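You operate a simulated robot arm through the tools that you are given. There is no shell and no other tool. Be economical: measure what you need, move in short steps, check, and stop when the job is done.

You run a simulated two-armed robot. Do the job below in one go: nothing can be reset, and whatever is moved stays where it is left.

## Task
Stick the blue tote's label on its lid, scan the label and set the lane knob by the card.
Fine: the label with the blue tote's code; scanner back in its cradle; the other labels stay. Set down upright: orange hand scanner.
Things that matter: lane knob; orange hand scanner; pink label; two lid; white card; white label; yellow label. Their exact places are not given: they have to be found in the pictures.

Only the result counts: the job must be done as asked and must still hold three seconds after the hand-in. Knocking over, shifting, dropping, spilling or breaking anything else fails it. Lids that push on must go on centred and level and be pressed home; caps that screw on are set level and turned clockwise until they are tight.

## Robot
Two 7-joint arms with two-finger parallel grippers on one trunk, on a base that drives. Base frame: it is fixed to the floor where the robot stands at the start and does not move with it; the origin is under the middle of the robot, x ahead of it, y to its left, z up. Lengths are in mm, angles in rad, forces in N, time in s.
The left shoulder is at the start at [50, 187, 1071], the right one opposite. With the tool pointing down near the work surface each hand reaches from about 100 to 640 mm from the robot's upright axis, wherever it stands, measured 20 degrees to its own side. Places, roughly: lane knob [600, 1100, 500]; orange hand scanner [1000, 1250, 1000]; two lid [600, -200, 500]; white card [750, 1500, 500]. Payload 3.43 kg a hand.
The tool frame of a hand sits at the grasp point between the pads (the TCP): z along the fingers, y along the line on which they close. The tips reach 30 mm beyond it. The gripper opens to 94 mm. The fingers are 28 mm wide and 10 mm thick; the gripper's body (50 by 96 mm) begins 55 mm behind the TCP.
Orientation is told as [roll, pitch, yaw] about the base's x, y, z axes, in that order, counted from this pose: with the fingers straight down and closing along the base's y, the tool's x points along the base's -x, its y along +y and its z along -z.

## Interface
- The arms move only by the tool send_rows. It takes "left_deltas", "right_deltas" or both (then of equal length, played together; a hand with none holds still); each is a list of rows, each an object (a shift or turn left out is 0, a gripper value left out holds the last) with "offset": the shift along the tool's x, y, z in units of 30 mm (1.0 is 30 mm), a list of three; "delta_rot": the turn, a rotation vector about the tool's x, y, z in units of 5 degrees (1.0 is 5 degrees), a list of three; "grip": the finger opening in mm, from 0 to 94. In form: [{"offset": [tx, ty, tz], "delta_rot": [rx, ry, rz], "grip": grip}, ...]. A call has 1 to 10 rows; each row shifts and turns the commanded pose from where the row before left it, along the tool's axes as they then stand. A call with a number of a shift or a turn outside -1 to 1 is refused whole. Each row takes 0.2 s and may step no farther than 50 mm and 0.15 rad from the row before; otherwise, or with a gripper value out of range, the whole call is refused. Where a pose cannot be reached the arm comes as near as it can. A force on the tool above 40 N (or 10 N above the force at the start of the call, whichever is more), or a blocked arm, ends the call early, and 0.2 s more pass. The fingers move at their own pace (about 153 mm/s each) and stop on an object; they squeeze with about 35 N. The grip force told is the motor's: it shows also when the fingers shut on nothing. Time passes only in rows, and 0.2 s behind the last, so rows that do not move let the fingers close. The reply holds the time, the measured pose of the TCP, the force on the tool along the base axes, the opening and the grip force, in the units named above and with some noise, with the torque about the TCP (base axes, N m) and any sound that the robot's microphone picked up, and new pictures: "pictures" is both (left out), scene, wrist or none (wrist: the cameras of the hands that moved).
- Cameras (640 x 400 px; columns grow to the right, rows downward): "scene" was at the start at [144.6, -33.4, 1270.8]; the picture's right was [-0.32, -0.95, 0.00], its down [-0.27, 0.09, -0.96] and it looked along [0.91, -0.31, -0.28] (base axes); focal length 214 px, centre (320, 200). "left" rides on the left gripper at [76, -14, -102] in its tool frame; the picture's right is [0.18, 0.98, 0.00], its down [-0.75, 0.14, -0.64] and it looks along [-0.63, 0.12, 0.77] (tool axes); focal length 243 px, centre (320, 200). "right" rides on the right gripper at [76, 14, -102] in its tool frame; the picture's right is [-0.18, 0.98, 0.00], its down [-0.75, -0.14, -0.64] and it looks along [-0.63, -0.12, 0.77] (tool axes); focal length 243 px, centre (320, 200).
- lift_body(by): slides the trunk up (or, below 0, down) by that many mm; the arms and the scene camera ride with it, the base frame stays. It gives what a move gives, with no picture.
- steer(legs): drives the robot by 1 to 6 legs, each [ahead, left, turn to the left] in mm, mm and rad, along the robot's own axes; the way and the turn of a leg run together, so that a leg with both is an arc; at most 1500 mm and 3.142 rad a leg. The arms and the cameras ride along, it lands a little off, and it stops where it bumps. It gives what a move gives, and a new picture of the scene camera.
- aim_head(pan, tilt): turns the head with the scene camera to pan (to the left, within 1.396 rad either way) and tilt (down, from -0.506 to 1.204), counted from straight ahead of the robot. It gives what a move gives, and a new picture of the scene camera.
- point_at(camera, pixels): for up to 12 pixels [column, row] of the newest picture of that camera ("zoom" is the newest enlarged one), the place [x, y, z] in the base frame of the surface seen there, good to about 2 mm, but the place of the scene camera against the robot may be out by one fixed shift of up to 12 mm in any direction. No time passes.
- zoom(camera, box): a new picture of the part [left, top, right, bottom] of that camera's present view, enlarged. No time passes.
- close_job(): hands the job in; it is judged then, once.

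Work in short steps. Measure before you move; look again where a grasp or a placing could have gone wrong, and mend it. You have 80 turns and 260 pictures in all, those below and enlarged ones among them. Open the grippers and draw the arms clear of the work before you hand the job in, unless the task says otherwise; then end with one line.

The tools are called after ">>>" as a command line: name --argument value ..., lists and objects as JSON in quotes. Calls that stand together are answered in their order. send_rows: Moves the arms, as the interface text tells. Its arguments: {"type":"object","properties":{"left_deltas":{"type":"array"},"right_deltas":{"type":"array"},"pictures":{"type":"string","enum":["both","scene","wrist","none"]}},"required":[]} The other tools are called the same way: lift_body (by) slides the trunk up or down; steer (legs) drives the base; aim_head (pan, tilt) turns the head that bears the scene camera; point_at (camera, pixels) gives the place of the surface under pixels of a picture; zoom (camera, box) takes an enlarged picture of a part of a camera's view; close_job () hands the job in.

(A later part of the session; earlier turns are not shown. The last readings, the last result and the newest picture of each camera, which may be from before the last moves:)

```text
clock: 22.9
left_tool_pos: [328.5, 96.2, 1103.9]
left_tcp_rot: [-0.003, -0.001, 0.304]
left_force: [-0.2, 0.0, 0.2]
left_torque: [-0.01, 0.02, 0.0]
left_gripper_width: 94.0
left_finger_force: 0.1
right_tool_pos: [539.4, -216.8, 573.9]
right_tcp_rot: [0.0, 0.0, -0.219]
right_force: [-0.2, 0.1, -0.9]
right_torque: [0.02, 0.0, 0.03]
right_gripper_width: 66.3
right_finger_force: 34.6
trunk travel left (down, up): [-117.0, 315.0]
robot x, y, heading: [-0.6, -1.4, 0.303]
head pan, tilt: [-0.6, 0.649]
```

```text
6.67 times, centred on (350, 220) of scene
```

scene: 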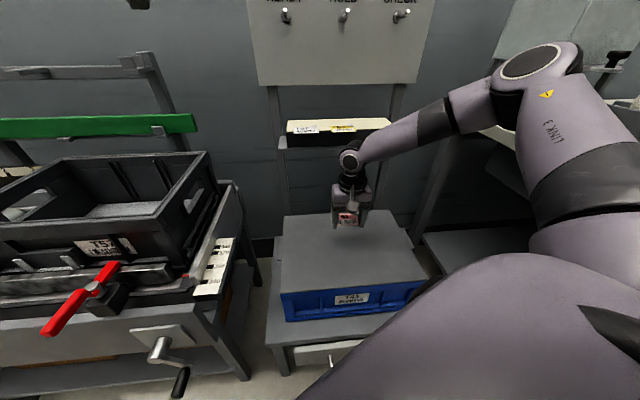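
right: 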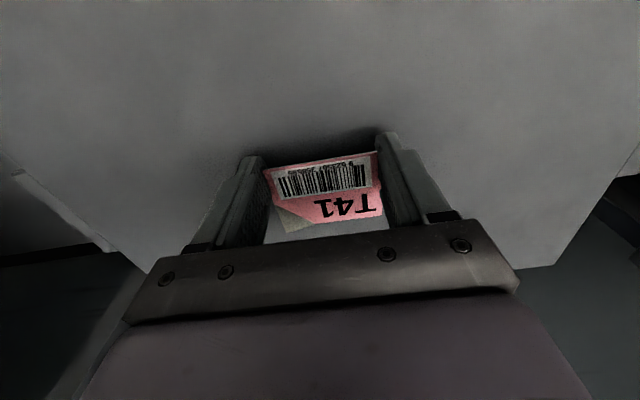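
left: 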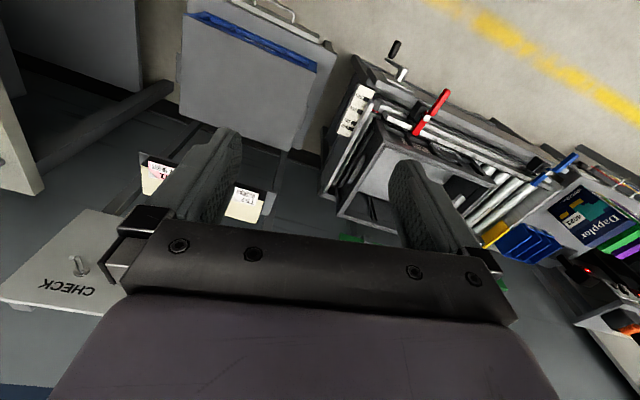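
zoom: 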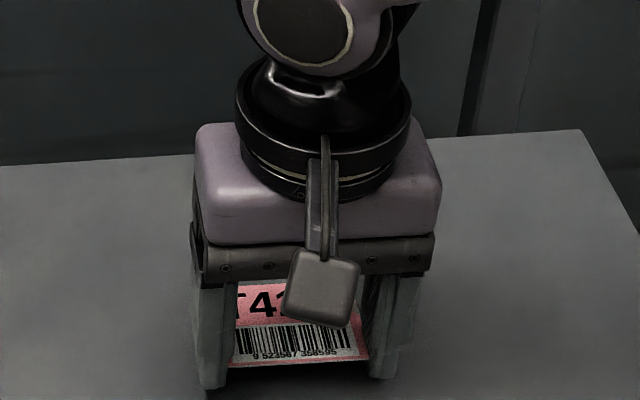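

Continuing down in 1.5 mm steps to touch.

>>> send_rows --right_deltas '[{"offset": [0, 0, 0.05]}, {"offset": [0, 0, 0.05]}, {"offset": [0, 0, 0.05]}]' --pictures "none"

>>> send_rows --right_deltas '[{"offset": [0, 0, 0.04]}]' --pictures "none"

```text
clock: 23.7
left_tool_pos: [327.9, 96.5, 1103.8]
left_tcp_rot: [-0.001, 0.001, 0.303]
left_force: [-0.5, -0.3, -0.5]
left_torque: [0.01, -0.01, -0.04]
left_gripper_width: 93.8
left_finger_force: 0.0
right_tool_pos: [540.5, -214.7, 569.9]
right_tcp_rot: [0.0, -0.001, -0.221]
right_force: [0.3, 0.8, 0.4]
right_torque: [-0.01, 0.0, -0.01]
right_gripper_width: 66.5
right_finger_force: 35.1
trunk travel left (down, up): [-117.0, 315.0]
robot x, y, heading: [-0.5, -2.7, 0.308]
head pan, tilt: [-0.6, 0.649]
```

```text
clock: 24.1
left_tool_pos: [328.1, 97.1, 1103.7]
left_tcp_rot: [-0.002, 0.0, 0.302]
left_force: [-1.5, -0.9, -0.3]
left_torque: [0.01, -0.02, 0.01]
left_gripper_width: 94.0
left_finger_force: 0.1
right_tool_pos: [540.0, -214.7, 568.3]
right_tcp_rot: [0.001, 0.0, -0.22]
right_force: [0.5, 0.5, -0.1]
right_torque: [-0.01, -0.01, 0.0]
right_gripper_width: 66.6
right_finger_force: 34.9
trunk travel left (down, up): [-117.0, 315.0]
robot x, y, heading: [1.6, 0.4, 0.302]
head pan, tilt: [-0.6, 0.649]
```

>>> send_rows --right_deltas '[{"offset": [0, 0, 0.05]}]' --pictures "none"

>>> send_rows --right_deltas '[{"offset": [0, 0, 0.05]}]' --pictures "none"

>>> send_rows --right_deltas '[{"offset": [0, 0, 0.05]}]' --pictures "wrist"

```text
clock: 24.5
left_tool_pos: [327.1, 97.6, 1103.5]
left_tcp_rot: [-0.001, 0.0, 0.304]
left_force: [-0.2, 0.8, -0.3]
left_torque: [-0.01, -0.01, 0.02]
left_gripper_width: 94.0
left_finger_force: 0.1
right_tool_pos: [540.2, -214.3, 567.2]
right_tcp_rot: [0.001, 0.0, -0.22]
right_force: [-0.6, 0.5, 0.2]
right_torque: [-0.05, 0.03, 0.01]
right_gripper_width: 66.6
right_finger_force: 35.1
trunk travel left (down, up): [-117.0, 315.0]
robot x, y, heading: [-0.1, 3.7, 0.298]
head pan, tilt: [-0.6, 0.649]
```

```text
clock: 24.9
left_tool_pos: [326.6, 97.9, 1104.3]
left_tcp_rot: [-0.002, -0.001, 0.304]
left_force: [-0.2, -1.3, -0.5]
left_torque: [0.01, 0.0, -0.04]
left_gripper_width: 94.0
left_finger_force: 0.1
right_tool_pos: [540.1, -214.8, 566.1]
right_tcp_rot: [0.001, -0.002, -0.219]
right_force: [-1.3, 0.2, 9.9]
right_torque: [-0.15, 0.24, -0.06]
right_gripper_width: 66.3
right_finger_force: 34.3
trunk travel left (down, up): [-117.0, 315.0]
robot x, y, heading: [-0.3, -1.2, 0.301]
head pan, tilt: [-0.6, 0.649]
```

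```text
clock: 25.3
left_tool_pos: [325.3, 96.7, 1104.7]
left_tcp_rot: [-0.004, -0.004, 0.304]
left_force: [0.6, -0.1, -0.2]
left_torque: [-0.01, -0.01, 0.01]
left_gripper_width: 94.1
left_finger_force: 0.0
right_tool_pos: [539.3, -214.0, 567.2]
right_tcp_rot: [0.001, -0.001, -0.22]
right_force: [-9.8, -2.5, 25.7]
right_torque: [-0.14, 0.59, 0.19]
right_gripper_width: 66.4
right_finger_force: 35.0
trunk travel left (down, up): [-117.0, 315.0]
robot x, y, heading: [-1.0, -3.2, 0.3]
head pan, tilt: [-0.6, 0.649]
```

right: 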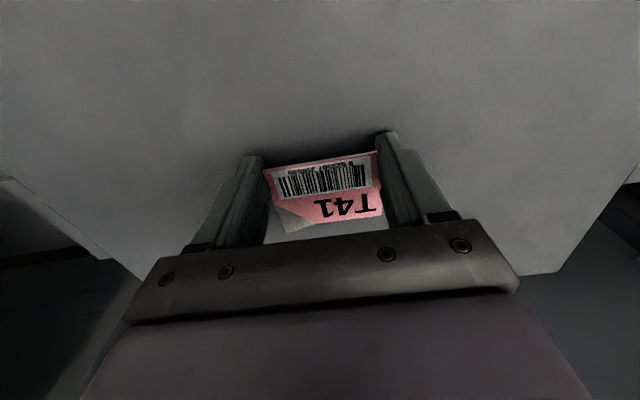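

Tips touch the lid. Backing off 1.5 mm and opening slightly to let the label drop flat.

>>> send_rows --right_deltas '[{"offset": [0, 0, -0.08]}, {"grip": 80}, {"grip": 80}]' --pictures "wrist"

>>> zoom --camera "right" --box '[180, 110, 500, 310]'

```text
clock: 26.1
left_tool_pos: [327.3, 98.2, 1104.0]
left_tcp_rot: [-0.003, -0.003, 0.305]
left_force: [0.5, -0.3, -0.6]
left_torque: [0.01, -0.02, 0.0]
left_gripper_width: 94.2
left_finger_force: 0.0
right_tool_pos: [542.0, -214.8, 567.3]
right_tcp_rot: [0.002, -0.005, -0.219]
right_force: [2.3, 3.0, 7.8]
right_torque: [-0.17, 0.12, 0.0]
right_gripper_width: 77.8
right_finger_force: 0.1
trunk travel left (down, up): [-117.0, 315.0]
robot x, y, heading: [3.0, -0.5, 0.307]
head pan, tilt: [-0.6, 0.649]
```

right: 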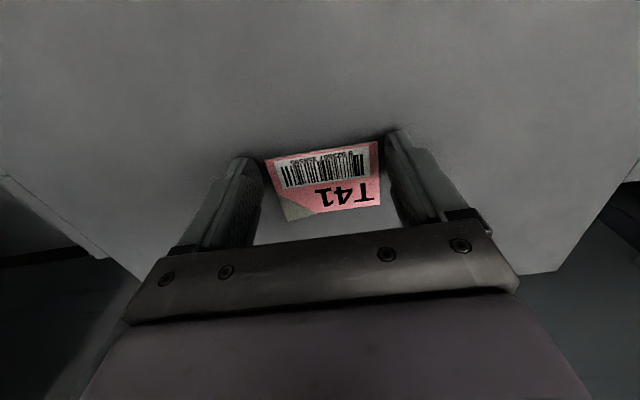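

```text
2.00 times, centred on (340, 210) of right
```

zoom: 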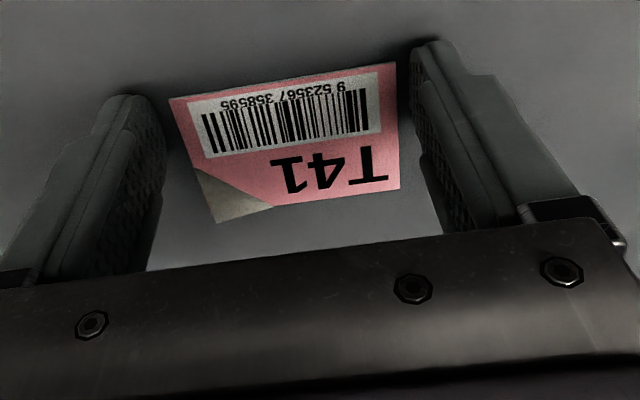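

The label lies flat on the lid. Raising, closing the fingers and pressing the label's centre.

>>> send_rows --right_deltas '[{"offset": [0, 0, -0.6], "grip": 84}, {"offset": [0, 0, -0.9], "grip": 84}, {"grip": 0}, {"offset": [-0.5, 0.03, 0]}, {}]' --pictures "wrist"

>>> point_at --camera "right" --pixels '[[320, 160], [275, 165], [370, 155], [320, 190], [300, 40]]'

```text
clock: 27.3
left_tool_pos: [327.2, 97.7, 1103.5]
left_tcp_rot: [-0.001, 0.0, 0.306]
left_force: [-0.2, 0.2, 0.4]
left_torque: [-0.02, 0.02, 0.02]
left_gripper_width: 94.1
left_finger_force: 0.1
right_tool_pos: [556.4, -218.6, 612.4]
right_tcp_rot: [-0.001, -0.001, -0.219]
right_force: [0.7, -0.1, -0.2]
right_torque: [-0.01, 0.0, 0.02]
right_gripper_width: 0.0
right_finger_force: 32.9
trunk travel left (down, up): [-117.0, 315.0]
robot x, y, heading: [-0.0, -0.2, 0.299]
head pan, tilt: [-0.6, 0.649]
```

right: 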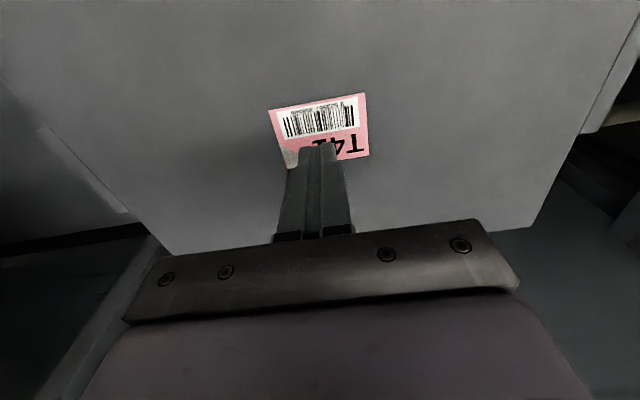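

```text
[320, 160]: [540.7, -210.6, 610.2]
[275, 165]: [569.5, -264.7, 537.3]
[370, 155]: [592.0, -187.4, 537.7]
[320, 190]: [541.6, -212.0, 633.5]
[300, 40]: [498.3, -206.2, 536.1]
```

Tips are over the label. Pressing down gently.

>>> send_rows --right_deltas '[{"offset": [0, 0, 0.7]}, {"offset": [0, 0, 0.6]}, {"offset": [0, 0, 0.1]}]' --pictures "none"

>>> send_rows --right_deltas '[{"offset": [0, 0, 0.07]}, {"offset": [0, 0, 0.05]}, {}]' --pictures "wrist"

```text
clock: 28.1
left_tool_pos: [327.8, 96.7, 1103.5]
left_tcp_rot: [-0.002, 0.001, 0.304]
left_force: [-0.3, -0.2, 0.2]
left_torque: [0.03, 0.0, -0.03]
left_gripper_width: 94.1
left_finger_force: 0.0
right_tool_pos: [556.0, -217.3, 569.4]
right_tcp_rot: [0.001, -0.002, -0.221]
right_force: [-0.8, -0.2, -0.2]
right_torque: [0.03, -0.04, 0.06]
right_gripper_width: 0.1
right_finger_force: 32.5
trunk travel left (down, up): [-117.0, 315.0]
robot x, y, heading: [-1.9, 1.7, 0.301]
head pan, tilt: [-0.6, 0.649]
```

```text
clock: 28.9
left_tool_pos: [327.0, 97.1, 1103.6]
left_tcp_rot: [-0.001, -0.001, 0.304]
left_force: [0.1, 0.2, -0.5]
left_torque: [-0.03, 0.0, -0.01]
left_gripper_width: 93.9
left_finger_force: 0.0
right_tool_pos: [555.5, -217.9, 568.6]
right_tcp_rot: [0.001, 0.0, -0.22]
right_force: [0.4, -0.4, 0.6]
right_torque: [-0.01, -0.01, -0.02]
right_gripper_width: 0.0
right_finger_force: 33.4
right hand out of reach, approached as far as the arm can: row 2
trunk travel left (down, up): [-117.0, 315.0]
robot x, y, heading: [2.2, -0.1, 0.301]
head pan, tilt: [-0.6, 0.649]
```

right: 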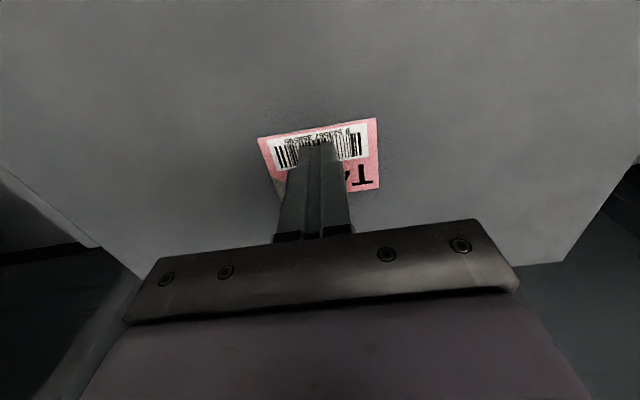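

Reach limit. I raise the hand 60 mm, lower the trunk 50 mm, then press again.

>>> send_rows --right_deltas '[{"offset": [0, 0, -1]}, {"offset": [0, 0, -1]}]' --pictures "none"

>>> lift_body --by -50

>>> send_rows --right_deltas '[{"offset": [0, 0, 0.2]}, {"offset": [0, 0, 0.1]}, {"offset": [0, 0, 0.07]}]' --pictures "none"

```text
clock: 29.5
left_tool_pos: [329.1, 97.1, 1103.0]
left_tcp_rot: [-0.002, 0.0, 0.303]
left_force: [0.4, 0.0, 0.5]
left_torque: [0.03, 0.0, 0.02]
left_gripper_width: 94.2
left_finger_force: 0.2
right_tool_pos: [556.7, -218.6, 629.0]
right_tcp_rot: [0.001, 0.0, -0.22]
right_force: [0.0, 0.1, 0.0]
right_torque: [0.0, -0.01, 0.03]
right_gripper_width: 0.0
right_finger_force: 33.4
trunk travel left (down, up): [-117.0, 315.0]
robot x, y, heading: [1.9, 3.0, 0.296]
head pan, tilt: [-0.6, 0.649]
```

```text
clock: 30.4
left_tool_pos: [329.0, 96.5, 1053.6]
left_tcp_rot: [0.001, -0.001, 0.303]
left_force: [1.1, -0.3, 0.2]
left_torque: [0.0, 0.01, -0.02]
left_gripper_width: 94.0
left_finger_force: 0.0
right_tool_pos: [555.9, -218.7, 579.2]
right_tcp_rot: [0.001, 0.001, -0.219]
right_force: [-0.7, 0.0, -0.2]
right_torque: [0.02, 0.01, -0.02]
right_gripper_width: 0.2
right_finger_force: 32.8
trunk travel left (down, up): [-67.0, 365.0]
robot x, y, heading: [1.0, 0.1, 0.295]
head pan, tilt: [-0.6, 0.649]
```

```text
clock: 31.2
left_tool_pos: [326.9, 98.1, 1052.8]
left_tcp_rot: [-0.001, -0.001, 0.303]
left_force: [0.6, -0.5, 0.3]
left_torque: [-0.02, -0.01, 0.01]
left_gripper_width: 94.1
left_finger_force: 0.2
right_tool_pos: [556.7, -218.6, 568.8]
right_tcp_rot: [0.002, -0.002, -0.219]
right_force: [0.1, 0.1, 0.5]
right_torque: [0.01, 0.01, -0.02]
right_gripper_width: 0.1
right_finger_force: 33.0
trunk travel left (down, up): [-67.0, 365.0]
robot x, y, heading: [3.2, -1.3, 0.3]
head pan, tilt: [-0.6, 0.649]
```

Still no contact; creeping down further.

>>> send_rows --right_deltas '[{"offset": [0, 0, 0.05]}, {"offset": [0, 0, 0.04]}]' --pictures "none"

>>> send_rows --right_deltas '[{"offset": [0, 0, 0.05]}, {}]' --pictures "none"

>>> send_rows --right_deltas '[{"offset": [0, 0, 0.02]}, {}]' --pictures "none"

```text
clock: 31.8
left_tool_pos: [326.1, 96.6, 1055.1]
left_tcp_rot: [0.0, -0.002, 0.303]
left_force: [0.7, 0.3, -0.3]
left_torque: [0.01, 0.01, 0.0]
left_gripper_width: 93.8
left_finger_force: 0.0
right_tool_pos: [556.8, -219.6, 567.9]
right_tcp_rot: [0.002, -0.005, -0.218]
right_force: [-3.2, -0.8, 13.5]
right_torque: [-0.04, 0.08, 0.02]
right_gripper_width: 0.1
right_finger_force: 33.4
trunk travel left (down, up): [-67.0, 365.0]
robot x, y, heading: [3.8, -1.8, 0.302]
head pan, tilt: [-0.6, 0.649]
```

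```text
clock: 32.4
left_tool_pos: [324.6, 96.6, 1055.2]
left_tcp_rot: [-0.004, -0.004, 0.306]
left_force: [-0.3, -1.4, -0.3]
left_torque: [-0.03, -0.03, 0.01]
left_gripper_width: 93.9
left_finger_force: 0.1
right_tool_pos: [556.0, -218.6, 567.2]
right_tcp_rot: [0.001, -0.007, -0.22]
right_force: [-5.5, -2.4, 28.5]
right_torque: [-0.06, 0.21, -0.01]
right_gripper_width: 0.0
right_finger_force: 33.1
trunk travel left (down, up): [-67.0, 365.0]
robot x, y, heading: [0.0, 0.4, 0.302]
head pan, tilt: [-0.6, 0.649]
```

```text
clock: 33.0
left_tool_pos: [325.4, 98.1, 1054.7]
left_tcp_rot: [-0.004, -0.003, 0.304]
left_force: [0.0, 0.2, -0.4]
left_torque: [-0.01, 0.0, 0.01]
left_gripper_width: 94.0
left_finger_force: 0.1
right_tool_pos: [556.1, -218.6, 567.0]
right_tcp_rot: [0.002, -0.008, -0.22]
right_force: [-5.2, -2.4, 33.7]
right_torque: [-0.05, 0.25, 0.0]
right_gripper_width: 0.1
right_finger_force: 33.0
trunk travel left (down, up): [-67.0, 365.0]
robot x, y, heading: [1.3, -2.5, 0.302]
head pan, tilt: [-0.6, 0.649]
```

Pressed with ~34 N. Raising the hand and checking the label.

>>> send_rows --right_deltas '[{"offset": [0, 0, -0.3]}, {"offset": [0, 0, -1]}, {"offset": [0, 0, -1]}, {"offset": [0.5, 0, -1]}, {"offset": [1, 0, -1]}, {"offset": [1, 0, -1]}]' --pictures "both"

>>> zoom --camera "right" --box '[260, 60, 420, 160]'

```text
clock: 34.4
left_tool_pos: [327.9, 97.5, 1053.7]
left_tcp_rot: [-0.002, 0.0, 0.304]
left_force: [0.7, 0.1, 0.6]
left_torque: [0.0, -0.04, 0.02]
left_gripper_width: 94.4
left_finger_force: 0.0
right_tool_pos: [482.2, -200.5, 722.9]
right_tcp_rot: [-0.001, -0.001, -0.22]
right_force: [0.7, -0.4, 0.5]
right_torque: [-0.02, -0.03, -0.04]
right_gripper_width: 0.0
right_finger_force: 32.6
trunk travel left (down, up): [-67.0, 365.0]
robot x, y, heading: [0.9, -0.2, 0.298]
head pan, tilt: [-0.6, 0.649]
```

scene: 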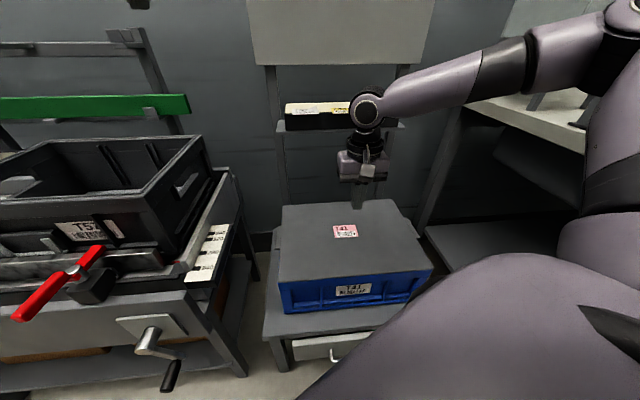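
right: 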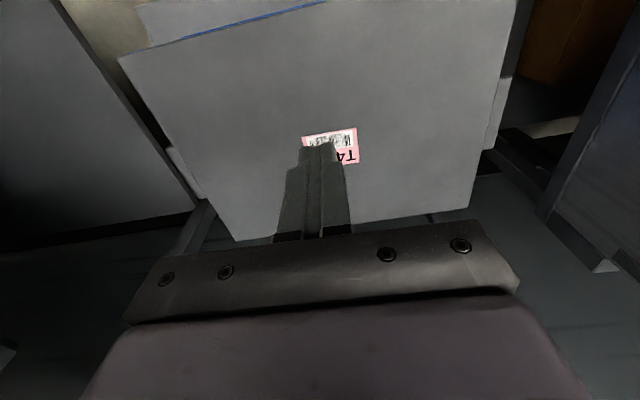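

```text
4.00 times, centred on (340, 110) of right
```

zoom: 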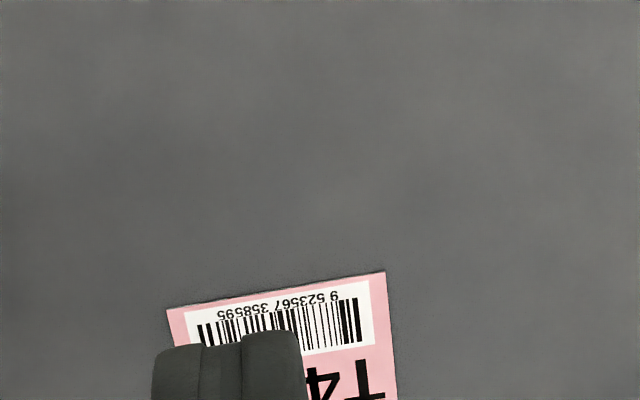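

Label is stuck flat. I retract the hand, back off 300 mm while turning left and look to the left for scanner, knob and card.

>>> send_rows --right_deltas '[{"offset": [0.9, 0, -1]}, {"offset": [0.9, -0.3, -1]}, {"offset": [0.9, -0.3, -1]}, {"offset": [0.5, -0.3, -1]}, {"offset": [0, -0.3, -1]}]' --pictures "none"

>>> lift_body --by 200

>>> steer --legs '[[-300, 0, 0]]'

>>> aim_head --pan 0.55 --tilt 0.45

```text
clock: 35.6
left_tool_pos: [328.0, 98.2, 1052.9]
left_tcp_rot: [-0.003, 0.001, 0.304]
left_force: [0.1, -0.1, -0.6]
left_torque: [-0.04, 0.01, 0.0]
left_gripper_width: 94.0
left_finger_force: 0.0
right_tool_pos: [381.0, -216.0, 871.5]
right_tcp_rot: [0.0, 0.001, -0.219]
right_force: [1.3, -1.0, 0.1]
right_torque: [0.03, 0.03, 0.0]
right_gripper_width: 0.1
right_finger_force: 33.1
trunk travel left (down, up): [-67.0, 365.0]
robot x, y, heading: [1.9, 2.1, 0.304]
head pan, tilt: [-0.6, 0.649]
```

```text
clock: 37.8
left_tool_pos: [328.1, 96.5, 1253.3]
left_tcp_rot: [-0.002, -0.001, 0.303]
left_force: [0.1, 0.3, 0.1]
left_torque: [0.02, 0.01, -0.02]
left_gripper_width: 93.9
left_finger_force: 0.0
right_tool_pos: [380.9, -215.2, 1071.0]
right_tcp_rot: [-0.001, -0.002, -0.219]
right_force: [-0.5, -0.1, 0.3]
right_torque: [0.01, 0.0, -0.02]
right_gripper_width: 0.4
right_finger_force: 32.8
trunk travel left (down, up): [-267.0, 165.0]
robot x, y, heading: [-1.4, 0.9, 0.298]
head pan, tilt: [-0.6, 0.649]
```

```text
clock: 39.9
left_tool_pos: [37.0, 6.2, 1254.2]
left_tcp_rot: [-0.002, -0.001, 0.3]
left_force: [-0.9, 0.3, 0.1]
left_torque: [0.01, 0.01, -0.01]
left_gripper_width: 93.9
left_finger_force: 0.0
right_tool_pos: [91.0, -307.2, 1071.0]
right_tcp_rot: [0.001, -0.001, -0.222]
right_force: [-1.1, -0.2, -0.7]
right_torque: [0.02, 0.02, -0.01]
right_gripper_width: 0.1
right_finger_force: 33.2
trunk travel left (down, up): [-267.0, 165.0]
robot x, y, heading: [-288.6, -88.7, 0.297]
head pan, tilt: [-0.6, 0.649]
```

scene: 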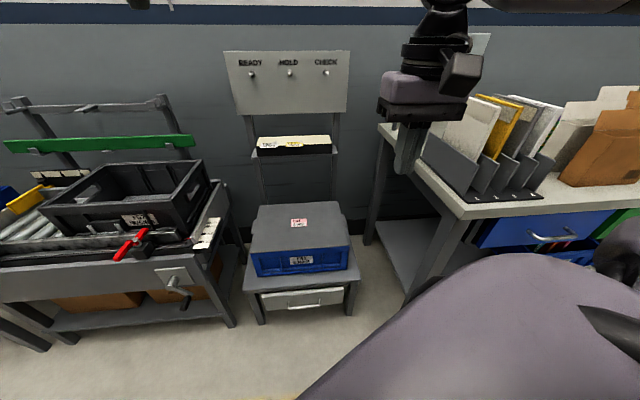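

```text
clock: 41.2
left_tool_pos: [38.2, 6.4, 1253.2]
left_tcp_rot: [-0.002, -0.002, 0.303]
left_force: [0.7, 0.3, 0.6]
left_torque: [0.0, -0.02, -0.01]
left_gripper_width: 94.0
left_finger_force: 0.0
right_tool_pos: [91.2, -306.2, 1070.5]
right_tcp_rot: [0.0, 0.0, -0.22]
right_force: [0.0, 1.1, -0.6]
right_torque: [0.0, -0.01, -0.02]
right_gripper_width: 0.3
right_finger_force: 33.2
trunk travel left (down, up): [-267.0, 165.0]
robot x, y, heading: [-289.7, -92.0, 0.301]
head pan, tilt: [0.55, 0.45]
```

scene: 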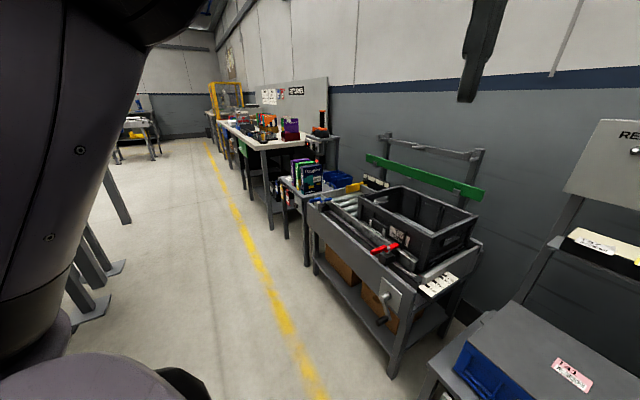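

Station with the scanner is farther left. Turning to heading 0 and driving left 1250 mm.

>>> steer --legs '[[0, 0, -0.3], [0, 1250, 0]]'

>>> aim_head --pan 0.0 --tilt 0.4

```text
clock: 53.5
left_tool_pos: [54.0, 1160.4, 1252.9]
left_tcp_rot: [-0.003, 0.001, 0.0]
left_force: [-0.4, -0.5, 0.3]
left_torque: [0.03, 0.0, -0.02]
left_gripper_width: 93.8
left_finger_force: 0.1
right_tool_pos: [10.6, 846.6, 1071.6]
right_tcp_rot: [0.001, -0.001, -0.524]
right_force: [0.0, -0.6, 0.3]
right_torque: [0.02, 0.0, 0.01]
right_gripper_width: 0.2
right_finger_force: 33.3
trunk travel left (down, up): [-267.0, 165.0]
robot x, y, heading: [-288.5, 1164.3, -0.0]
head pan, tilt: [0.55, 0.45]
```

scene: 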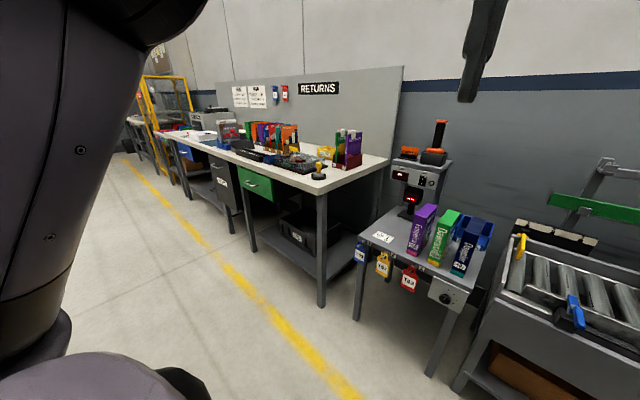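

```text
clock: 54.4
left_tool_pos: [53.5, 1160.9, 1254.7]
left_tcp_rot: [-0.001, 0.0, 0.0]
left_force: [0.5, -0.1, -0.5]
left_torque: [-0.01, 0.01, 0.0]
left_gripper_width: 94.2
left_finger_force: 0.0
right_tool_pos: [11.8, 845.4, 1071.7]
right_tcp_rot: [-0.001, 0.0, -0.524]
right_force: [-0.3, 0.8, -0.8]
right_torque: [-0.01, -0.01, 0.01]
right_gripper_width: 0.1
right_finger_force: 33.0
trunk travel left (down, up): [-267.0, 165.0]
robot x, y, heading: [-285.5, 1166.9, -0.005]
head pan, tilt: [0.0, 0.4]
```

scene: 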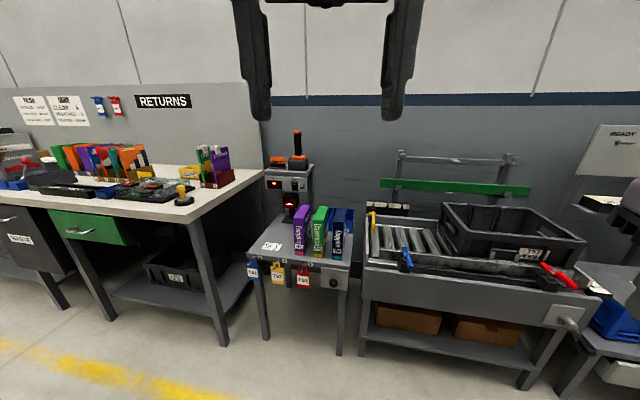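

The station is in view: scanner on the box at (290,150), card at (270,246), knob at (333,283). Enlarging each and measuring.

>>> zoom --camera "scene" --box '[250, 120, 330, 220]'

>>> zoom --camera "scene" --box '[240, 230, 360, 300]'

>>> point_at --camera "scene" --pixels '[[297, 135], [297, 150], [297, 162], [278, 160], [290, 172], [270, 246], [333, 283], [345, 278], [320, 278], [255, 250], [347, 262], [300, 245]]'

```text
4.00 times, centred on (290, 170) of scene
```

zoom: 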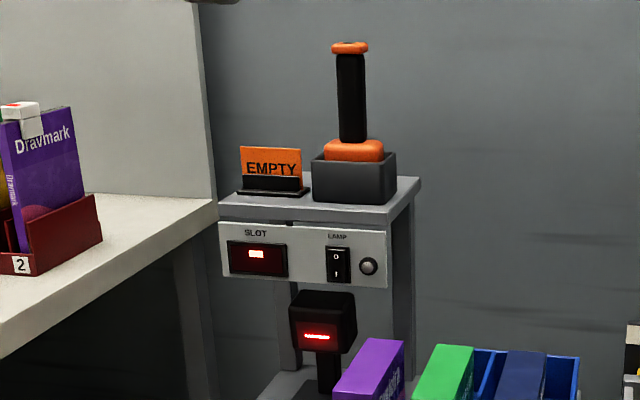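

```text
5.33 times, centred on (300, 265) of scene
```

zoom: 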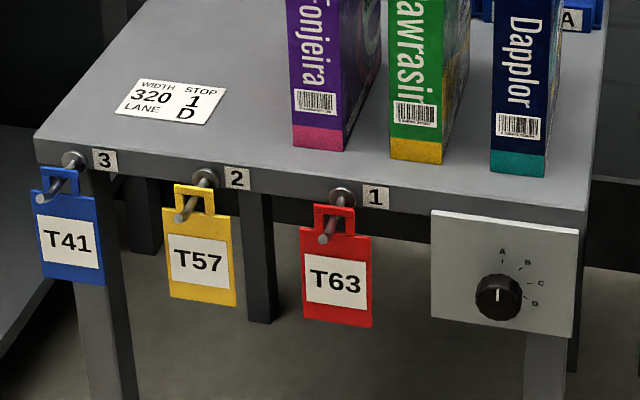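

```text
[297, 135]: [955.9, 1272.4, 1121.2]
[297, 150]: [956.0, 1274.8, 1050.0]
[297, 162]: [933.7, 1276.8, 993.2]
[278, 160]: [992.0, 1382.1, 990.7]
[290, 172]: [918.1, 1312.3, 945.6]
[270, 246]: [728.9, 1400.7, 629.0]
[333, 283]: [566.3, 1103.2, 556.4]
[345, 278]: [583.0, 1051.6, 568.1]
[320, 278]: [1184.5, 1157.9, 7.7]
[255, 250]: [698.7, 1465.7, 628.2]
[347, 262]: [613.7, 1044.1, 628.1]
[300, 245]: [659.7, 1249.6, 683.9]
```

Card reads WIDTH 320, STOP 1, LANE D; the knob points at A. I drive to (0,1290), so the knob lies before the right arm, and look closer.

>>> steer --legs '[[280, 125, 0]]'

>>> aim_head --pan -0.25 --tilt 0.75

```text
clock: 56.5
left_tool_pos: [334.3, 1286.7, 1252.0]
left_tcp_rot: [-0.002, -0.001, 0.0]
left_force: [0.3, 0.0, -0.2]
left_torque: [0.02, 0.0, 0.04]
left_gripper_width: 94.0
left_finger_force: 0.0
right_tool_pos: [291.3, 972.4, 1071.4]
right_tcp_rot: [-0.001, -0.002, -0.524]
right_force: [0.4, -0.2, -0.9]
right_torque: [0.01, 0.01, -0.04]
right_gripper_width: 0.0
right_finger_force: 32.7
trunk travel left (down, up): [-267.0, 165.0]
robot x, y, heading: [-5.8, 1292.7, 0.002]
head pan, tilt: [0.0, 0.4]
```

scene: 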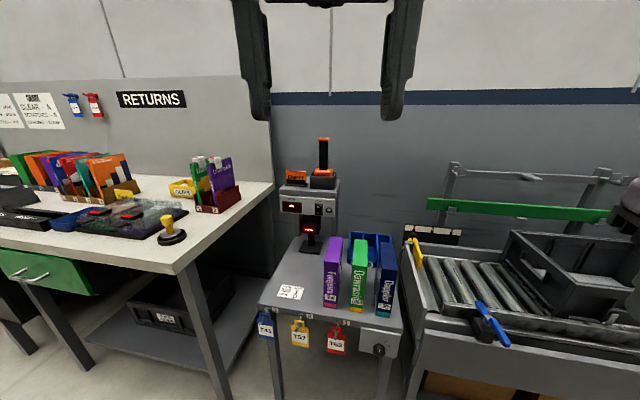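

```text
clock: 57.4
left_tool_pos: [334.0, 1287.4, 1253.2]
left_tcp_rot: [-0.002, -0.001, 0.0]
left_force: [-0.2, 0.1, 0.1]
left_torque: [-0.05, 0.02, 0.0]
left_gripper_width: 94.1
left_finger_force: 0.1
right_tool_pos: [292.0, 971.8, 1071.2]
right_tcp_rot: [0.0, 0.001, -0.524]
right_force: [-0.5, 0.7, -0.1]
right_torque: [-0.01, 0.0, -0.03]
right_gripper_width: 0.0
right_finger_force: 33.2
trunk travel left (down, up): [-267.0, 165.0]
robot x, y, heading: [-8.4, 1295.3, -0.002]
head pan, tilt: [-0.25, 0.75]
```

scene: 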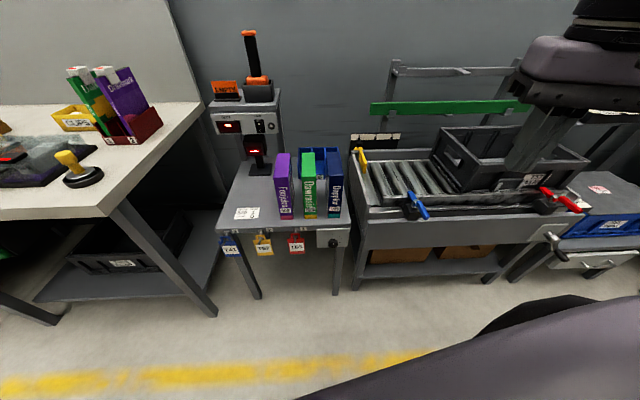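

Enlarging the knob and measuring plate, bench corner and conveyor front.

>>> zoom --camera "scene" --box '[305, 215, 361, 255]'

>>> point_at --camera "zoom" --pixels '[[150, 120], [480, 130], [480, 300], [160, 350], [312, 210], [312, 260], [300, 240]]'

>>> point_at --camera "scene" --pixels '[[110, 215], [195, 103], [420, 232], [350, 230], [412, 212], [425, 205], [218, 228]]'

```text
10.00 times, centred on (333, 235) of scene
```

zoom: 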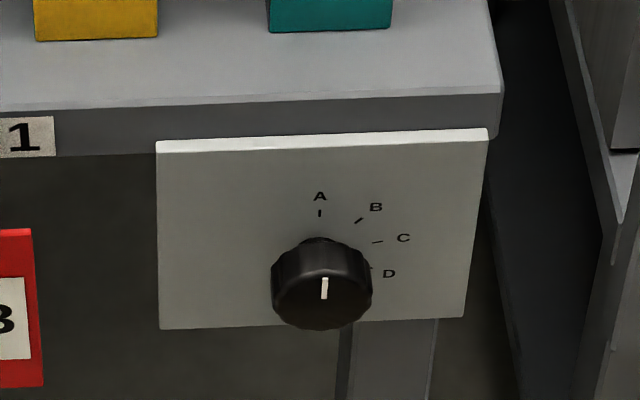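

```text
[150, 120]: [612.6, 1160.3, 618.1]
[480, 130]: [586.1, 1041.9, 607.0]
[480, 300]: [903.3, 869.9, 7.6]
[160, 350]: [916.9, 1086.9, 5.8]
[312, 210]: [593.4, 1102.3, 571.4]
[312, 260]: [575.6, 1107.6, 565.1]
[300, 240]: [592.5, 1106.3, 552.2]
```

```text
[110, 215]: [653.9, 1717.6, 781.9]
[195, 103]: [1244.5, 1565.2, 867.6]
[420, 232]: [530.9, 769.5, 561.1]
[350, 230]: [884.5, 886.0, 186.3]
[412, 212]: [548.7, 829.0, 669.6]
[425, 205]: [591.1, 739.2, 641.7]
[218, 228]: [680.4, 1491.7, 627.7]
```

Plate faces the same -0.22 way. The knob turns from A to D clockwise ~105°. Lowering the trunk and bringing the right hand in front of the knob, gripper first yawed to -0.22.

>>> lift_body --by -240

>>> send_rows --right_deltas '[{"delta_rot": [0, 0, -0.87]}, {"delta_rot": [0, 0, -0.87]}, {"delta_rot": [0, 0, -0.87]}, {"delta_rot": [0, 0, -0.87]}, {"offset": [-0.5, 1, 0]}, {"offset": [-0.5, 1, 0]}, {"offset": [-0.5, 1, 0]}, {"offset": [-0.5, 1, 0]}, {"offset": [-0.5, 1, 0]}, {"offset": [-0.5, 1, 0]}]' --pictures "none"

>>> send_rows --right_deltas '[{"offset": [-0.5, 0.3, 0], "delta_rot": [0, -1, 0]}, {"offset": [-0.5, 0, 0], "delta_rot": [0, -1, 0]}, {"delta_rot": [0, -1, 0]}, {"delta_rot": [0, -1, 0]}, {"delta_rot": [0, -1, 0]}, {"delta_rot": [0, -1, 0]}, {"delta_rot": [0, -1, 0]}, {"delta_rot": [0, -1, 0]}, {"delta_rot": [0, -1, 0]}]'

```text
clock: 59.9
left_tool_pos: [334.3, 1285.8, 1013.5]
left_tcp_rot: [0.0, 0.0, 0.0]
left_force: [0.1, -0.6, 0.3]
left_torque: [0.01, -0.01, 0.01]
left_gripper_width: 93.9
left_finger_force: 0.1
right_tool_pos: [292.4, 971.3, 830.3]
right_tcp_rot: [0.0, 0.0, -0.523]
right_force: [0.0, -1.0, 1.1]
right_torque: [-0.02, 0.02, -0.02]
right_gripper_width: 0.0
right_finger_force: 33.0
trunk travel left (down, up): [-27.0, 405.0]
robot x, y, heading: [-3.6, 1294.6, -0.001]
head pan, tilt: [-0.25, 0.75]
```

```text
clock: 62.0
left_tool_pos: [335.6, 1287.5, 1013.5]
left_tcp_rot: [-0.001, -0.001, 0.0]
left_force: [-0.6, 0.0, -0.6]
left_torque: [-0.01, -0.01, -0.02]
left_gripper_width: 94.0
left_finger_force: 0.1
right_tool_pos: [420.3, 1124.4, 830.7]
right_tcp_rot: [-0.004, 0.0, -0.227]
right_force: [-0.1, 0.0, 0.9]
right_torque: [0.02, 0.02, 0.04]
right_gripper_width: 0.0
right_finger_force: 32.7
trunk travel left (down, up): [-27.0, 405.0]
robot x, y, heading: [-4.8, 1289.1, -0.0]
head pan, tilt: [-0.25, 0.75]
```

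```text
clock: 64.0
left_tool_pos: [333.4, 1285.4, 1012.9]
left_tcp_rot: [-0.002, 0.001, -0.001]
left_force: [-0.4, 0.1, 1.0]
left_torque: [0.0, 0.0, -0.01]
left_gripper_width: 94.0
left_finger_force: 0.1
right_tool_pos: [454.0, 1115.9, 835.9]
right_tcp_rot: [0.002, -0.788, -0.22]
right_force: [0.1, -0.3, -0.4]
right_torque: [-0.01, 0.01, -0.01]
right_gripper_width: 0.0
right_finger_force: 33.0
right hand out of reach, approached as far as the arm can: row 1
trunk travel left (down, up): [-27.0, 405.0]
robot x, y, heading: [-3.6, 1293.6, -0.004]
head pan, tilt: [-0.25, 0.75]
```

scene: 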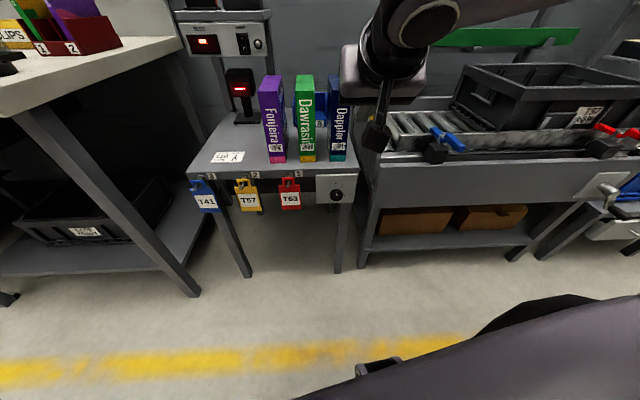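
right: 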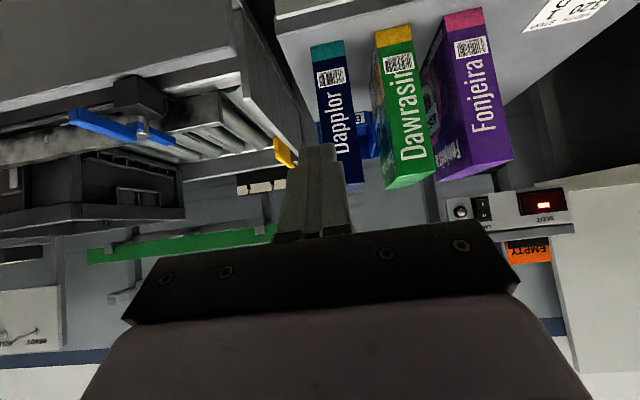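

Continuing the pitch to horizontal, then lowering to knob height (tool x then points down).

>>> send_rows --right_deltas '[{"delta_rot": [0, -1, 0]}, {"delta_rot": [0, -1, 0]}, {"delta_rot": [0, -1, 0]}, {"delta_rot": [0, -1, 0]}, {"delta_rot": [0, -1, 0]}, {"delta_rot": [0, -1, 0]}, {"delta_rot": [0, -1, 0]}, {"delta_rot": [0, -1, 0]}, {"delta_rot": [0, -1, 0]}]' --pictures "none"

>>> send_rows --right_deltas '[{"offset": [1, 0, 0]}, {"offset": [1, 0, 0]}, {"offset": [1, 0, 0]}, {"offset": [1, 0, 0]}, {"offset": [1, 0, 0]}, {"offset": [1, 0, 0]}, {"offset": [1, 0, 0]}, {"offset": [1, 0, 0]}]'

```text
clock: 66.0
left_tool_pos: [335.8, 1286.6, 1013.4]
left_tcp_rot: [-0.003, 0.002, 0.001]
left_force: [0.3, 0.0, -0.6]
left_torque: [-0.02, -0.02, 0.01]
left_gripper_width: 93.9
left_finger_force: 0.1
right_tool_pos: [453.9, 1115.3, 836.1]
right_tcp_rot: [2.999, -1.571, 3.065]
right_force: [-0.2, -0.7, 0.5]
right_torque: [0.0, 0.03, 0.05]
right_gripper_width: 0.0
right_finger_force: 33.1
trunk travel left (down, up): [-27.0, 405.0]
robot x, y, heading: [-2.5, 1292.4, -0.005]
head pan, tilt: [-0.25, 0.75]
```

```text
clock: 67.8
left_tool_pos: [335.0, 1286.4, 1014.7]
left_tcp_rot: [0.0, 0.0, -0.001]
left_force: [-0.6, -0.1, 0.0]
left_torque: [0.0, 0.0, 0.01]
left_gripper_width: 94.1
left_finger_force: 0.0
right_tool_pos: [462.5, 1026.8, 671.6]
right_tcp_rot: [0.457, -1.569, -0.673]
right_force: [-1.2, -0.7, 0.4]
right_torque: [-0.01, 0.0, -0.02]
right_gripper_width: 0.0
right_finger_force: 32.6
right hand out of reach, approached as far as the arm can: row 2, 3, 4, 5, 6, 7, 8
trunk travel left (down, up): [-27.0, 405.0]
robot x, y, heading: [-4.2, 1293.8, 0.0]
head pan, tilt: [-0.25, 0.75]
```

scene: 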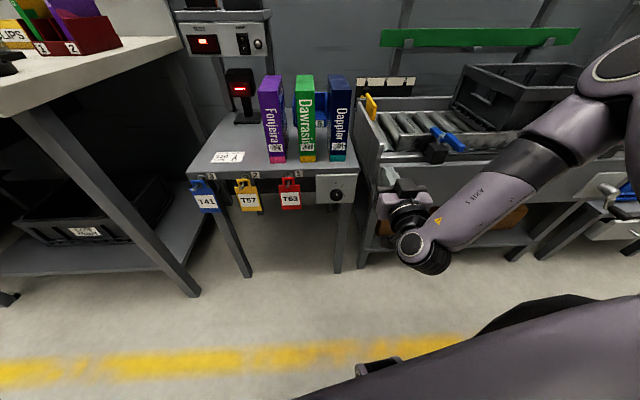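
right: 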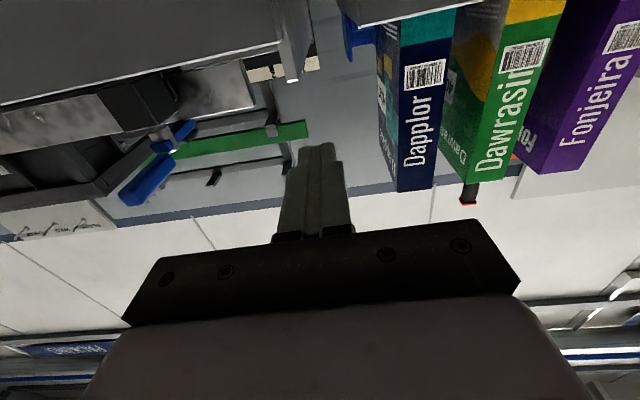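

The arm is too folded there; backing the robot 200 mm will let the arm stretch out toward the knob.

>>> steer --legs '[[-200, 0, 0]]'

>>> send_rows --right_deltas '[{"offset": [0, 0, 0.5]}, {"offset": [0, 0, 1]}, {"offset": [0, 0, 1]}, {"offset": [0, 0, 1]}, {"offset": [0, 0, 1]}]'

```text
clock: 69.4
left_tool_pos: [136.4, 1287.3, 1013.0]
left_tcp_rot: [-0.003, 0.0, 0.002]
left_force: [0.6, 0.0, 0.3]
left_torque: [-0.01, 0.04, 0.01]
left_gripper_width: 94.0
left_finger_force: 0.0
right_tool_pos: [264.8, 1026.0, 673.0]
right_tcp_rot: [0.125, -1.567, -0.339]
right_force: [-0.1, -0.3, 0.3]
right_torque: [-0.01, -0.03, 0.01]
right_gripper_width: 0.0
right_finger_force: 33.2
trunk travel left (down, up): [-27.0, 405.0]
robot x, y, heading: [-204.6, 1291.5, -0.001]
head pan, tilt: [-0.25, 0.75]
```

scene: 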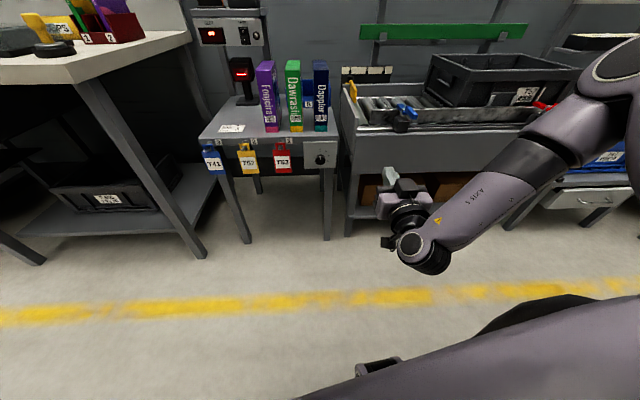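

```text
clock: 70.6
left_tool_pos: [135.6, 1287.6, 1013.6]
left_tcp_rot: [-0.001, 0.0, 0.003]
left_force: [0.1, -0.5, 0.9]
left_torque: [0.0, 0.0, 0.02]
left_gripper_width: 94.0
left_finger_force: 0.2
right_tool_pos: [392.6, 992.8, 680.1]
right_tcp_rot: [0.068, -1.569, -0.281]
right_force: [0.3, 0.2, 0.0]
right_torque: [0.02, 0.01, -0.02]
right_gripper_width: 0.0
right_finger_force: 32.8
right hand out of reach, approached as far as the arm can: row 5
trunk travel left (down, up): [-27.0, 405.0]
robot x, y, heading: [-203.4, 1293.5, -0.002]
head pan, tilt: [-0.25, 0.75]
```

scene: 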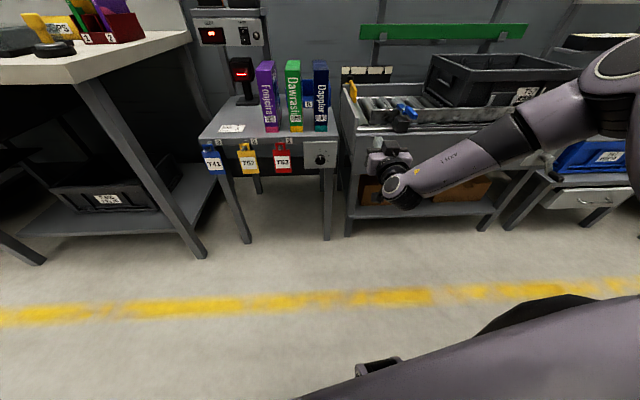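
right: 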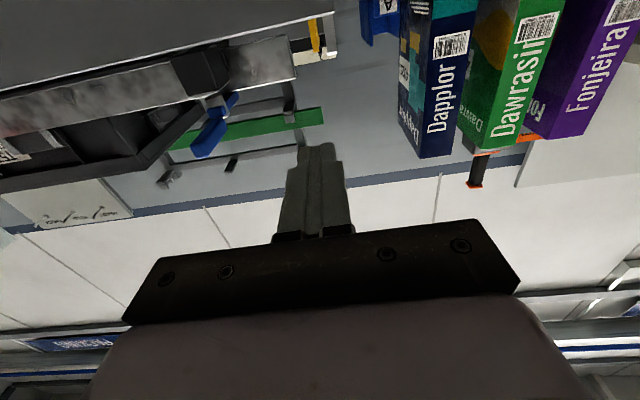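

Reach is limited by wrist bend when the arm is folded. I'll reposition the base back-left so the arm stretches nearly straight to the knob, and lower the trunk fully.

>>> steer --legs '[[-75, 222, 0]]'

>>> lift_body --by -25

>>> send_rows --right_deltas '[{"offset": [0, 0, 1]}, {"offset": [0, -0.3, 1]}, {"offset": [0.5, -0.3, 1]}, {"offset": [0.5, -0.3, 1]}, {"offset": [0.5, -0.3, 0]}, {"offset": [0.5, -0.3, 0]}, {"offset": [0.5, 0, 0]}, {"offset": [0.5, 0, 0]}]'

```text
clock: 73.2
left_tool_pos: [60.2, 1504.2, 1014.1]
left_tcp_rot: [-0.002, 0.001, -0.002]
left_force: [0.0, 0.7, 1.0]
left_torque: [0.0, 0.01, -0.02]
left_gripper_width: 94.2
left_finger_force: 0.1
right_tool_pos: [314.5, 1207.9, 679.7]
right_tcp_rot: [0.077, -1.569, -0.299]
right_force: [-0.4, 0.0, 0.2]
right_torque: [-0.02, -0.05, 0.01]
right_gripper_width: 0.0
right_finger_force: 33.1
trunk travel left (down, up): [-27.0, 405.0]
robot x, y, heading: [-279.1, 1508.4, -0.007]
head pan, tilt: [-0.25, 0.75]
```

scene: 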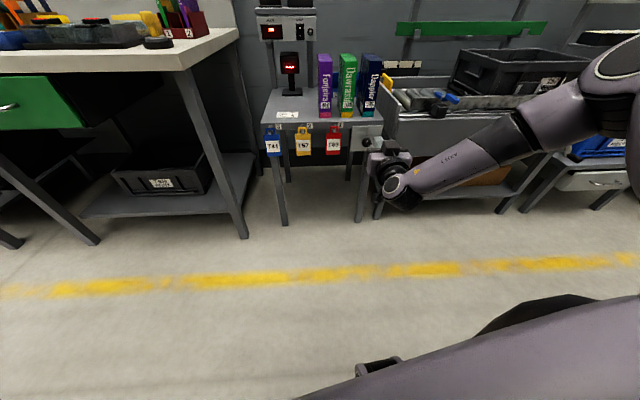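

```text
clock: 73.9
left_tool_pos: [61.6, 1503.2, 989.2]
left_tcp_rot: [-0.001, -0.001, -0.003]
left_force: [0.8, -0.2, 0.2]
left_torque: [0.01, 0.02, -0.03]
left_gripper_width: 94.0
left_finger_force: 0.1
right_tool_pos: [315.5, 1206.7, 654.5]
right_tcp_rot: [0.078, -1.569, -0.301]
right_force: [0.0, -0.4, 0.1]
right_torque: [0.04, 0.02, 0.01]
right_gripper_width: 0.0
right_finger_force: 33.3
trunk travel left (down, up): [-2.0, 430.0]
robot x, y, heading: [-281.3, 1509.5, 0.002]
head pan, tilt: [-0.25, 0.75]
```

```text
clock: 75.7
left_tool_pos: [61.1, 1503.6, 987.8]
left_tcp_rot: [-0.001, -0.001, -0.005]
left_force: [-0.8, 0.3, 0.8]
left_torque: [0.0, 0.01, 0.0]
left_gripper_width: 94.0
left_finger_force: 0.1
right_tool_pos: [357.8, 1109.4, 638.2]
right_tcp_rot: [0.147, -1.568, -0.367]
right_force: [0.6, 0.4, 0.1]
right_torque: [-0.01, 0.01, 0.0]
right_gripper_width: 0.0
right_finger_force: 33.3
right hand out of reach, approached as far as the arm can: row 1, 2, 3, 4, 5, 6, 7, 8
trunk travel left (down, up): [-2.0, 430.0]
robot x, y, heading: [-277.9, 1509.9, -0.009]
head pan, tilt: [-0.25, 0.75]
```

scene: 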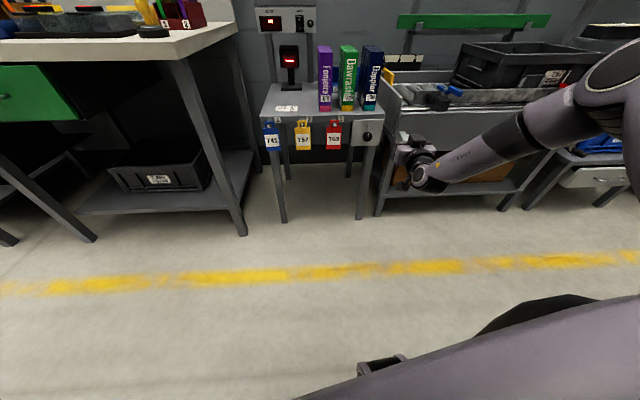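
right: 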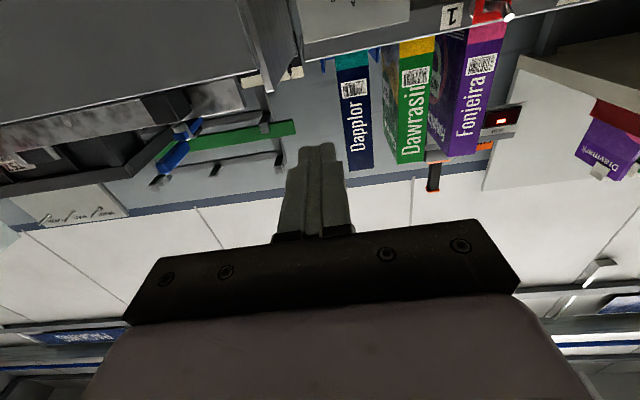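

Fully horizontal is beyond the wrist's bend. A 45° pitch still lets the pads grip the knob's sides, so I pitch back up by 45° and then re-park closer.

>>> send_rows --right_deltas '[{"delta_rot": [0, 1, 0]}, {"delta_rot": [0, 1, 0]}, {"delta_rot": [0, 1, 0]}, {"delta_rot": [0, 1, 0]}, {"delta_rot": [0, 1, 0]}, {"delta_rot": [0, 1, 0]}, {"delta_rot": [0, 1, 0]}, {"delta_rot": [0, 1, 0]}, {"delta_rot": [0, 1, 0]}]' --pictures "none"

>>> send_rows --right_deltas '[{"offset": [-0.3, 0.5, -1]}, {"offset": [-0.3, 0.5, -1]}, {"offset": [-0.3, 0.5, -1]}]' --pictures "none"

```text
clock: 77.7
left_tool_pos: [62.0, 1503.1, 988.6]
left_tcp_rot: [-0.002, 0.001, -0.005]
left_force: [0.1, -0.6, 0.2]
left_torque: [-0.01, 0.0, 0.01]
left_gripper_width: 93.9
left_finger_force: 0.1
right_tool_pos: [357.5, 1107.7, 639.9]
right_tcp_rot: [0.0, -0.781, -0.223]
right_force: [0.5, 0.7, 0.1]
right_torque: [0.01, -0.05, 0.02]
right_gripper_width: 0.0
right_finger_force: 33.1
trunk travel left (down, up): [-2.0, 430.0]
robot x, y, heading: [-279.0, 1513.9, -0.01]
head pan, tilt: [-0.25, 0.75]
```

```text
clock: 78.5
left_tool_pos: [61.2, 1504.7, 987.9]
left_tcp_rot: [-0.001, -0.003, -0.004]
left_force: [-0.2, -0.6, -0.5]
left_torque: [0.0, 0.02, 0.07]
left_gripper_width: 94.1
left_finger_force: 0.0
right_tool_pos: [323.7, 1163.6, 721.0]
right_tcp_rot: [0.0, -0.784, -0.223]
right_force: [-0.5, -0.2, -0.4]
right_torque: [0.0, -0.01, -0.01]
right_gripper_width: 0.0
right_finger_force: 32.9
trunk travel left (down, up): [-2.0, 430.0]
robot x, y, heading: [-280.8, 1513.1, -0.005]
head pan, tilt: [-0.25, 0.75]
```

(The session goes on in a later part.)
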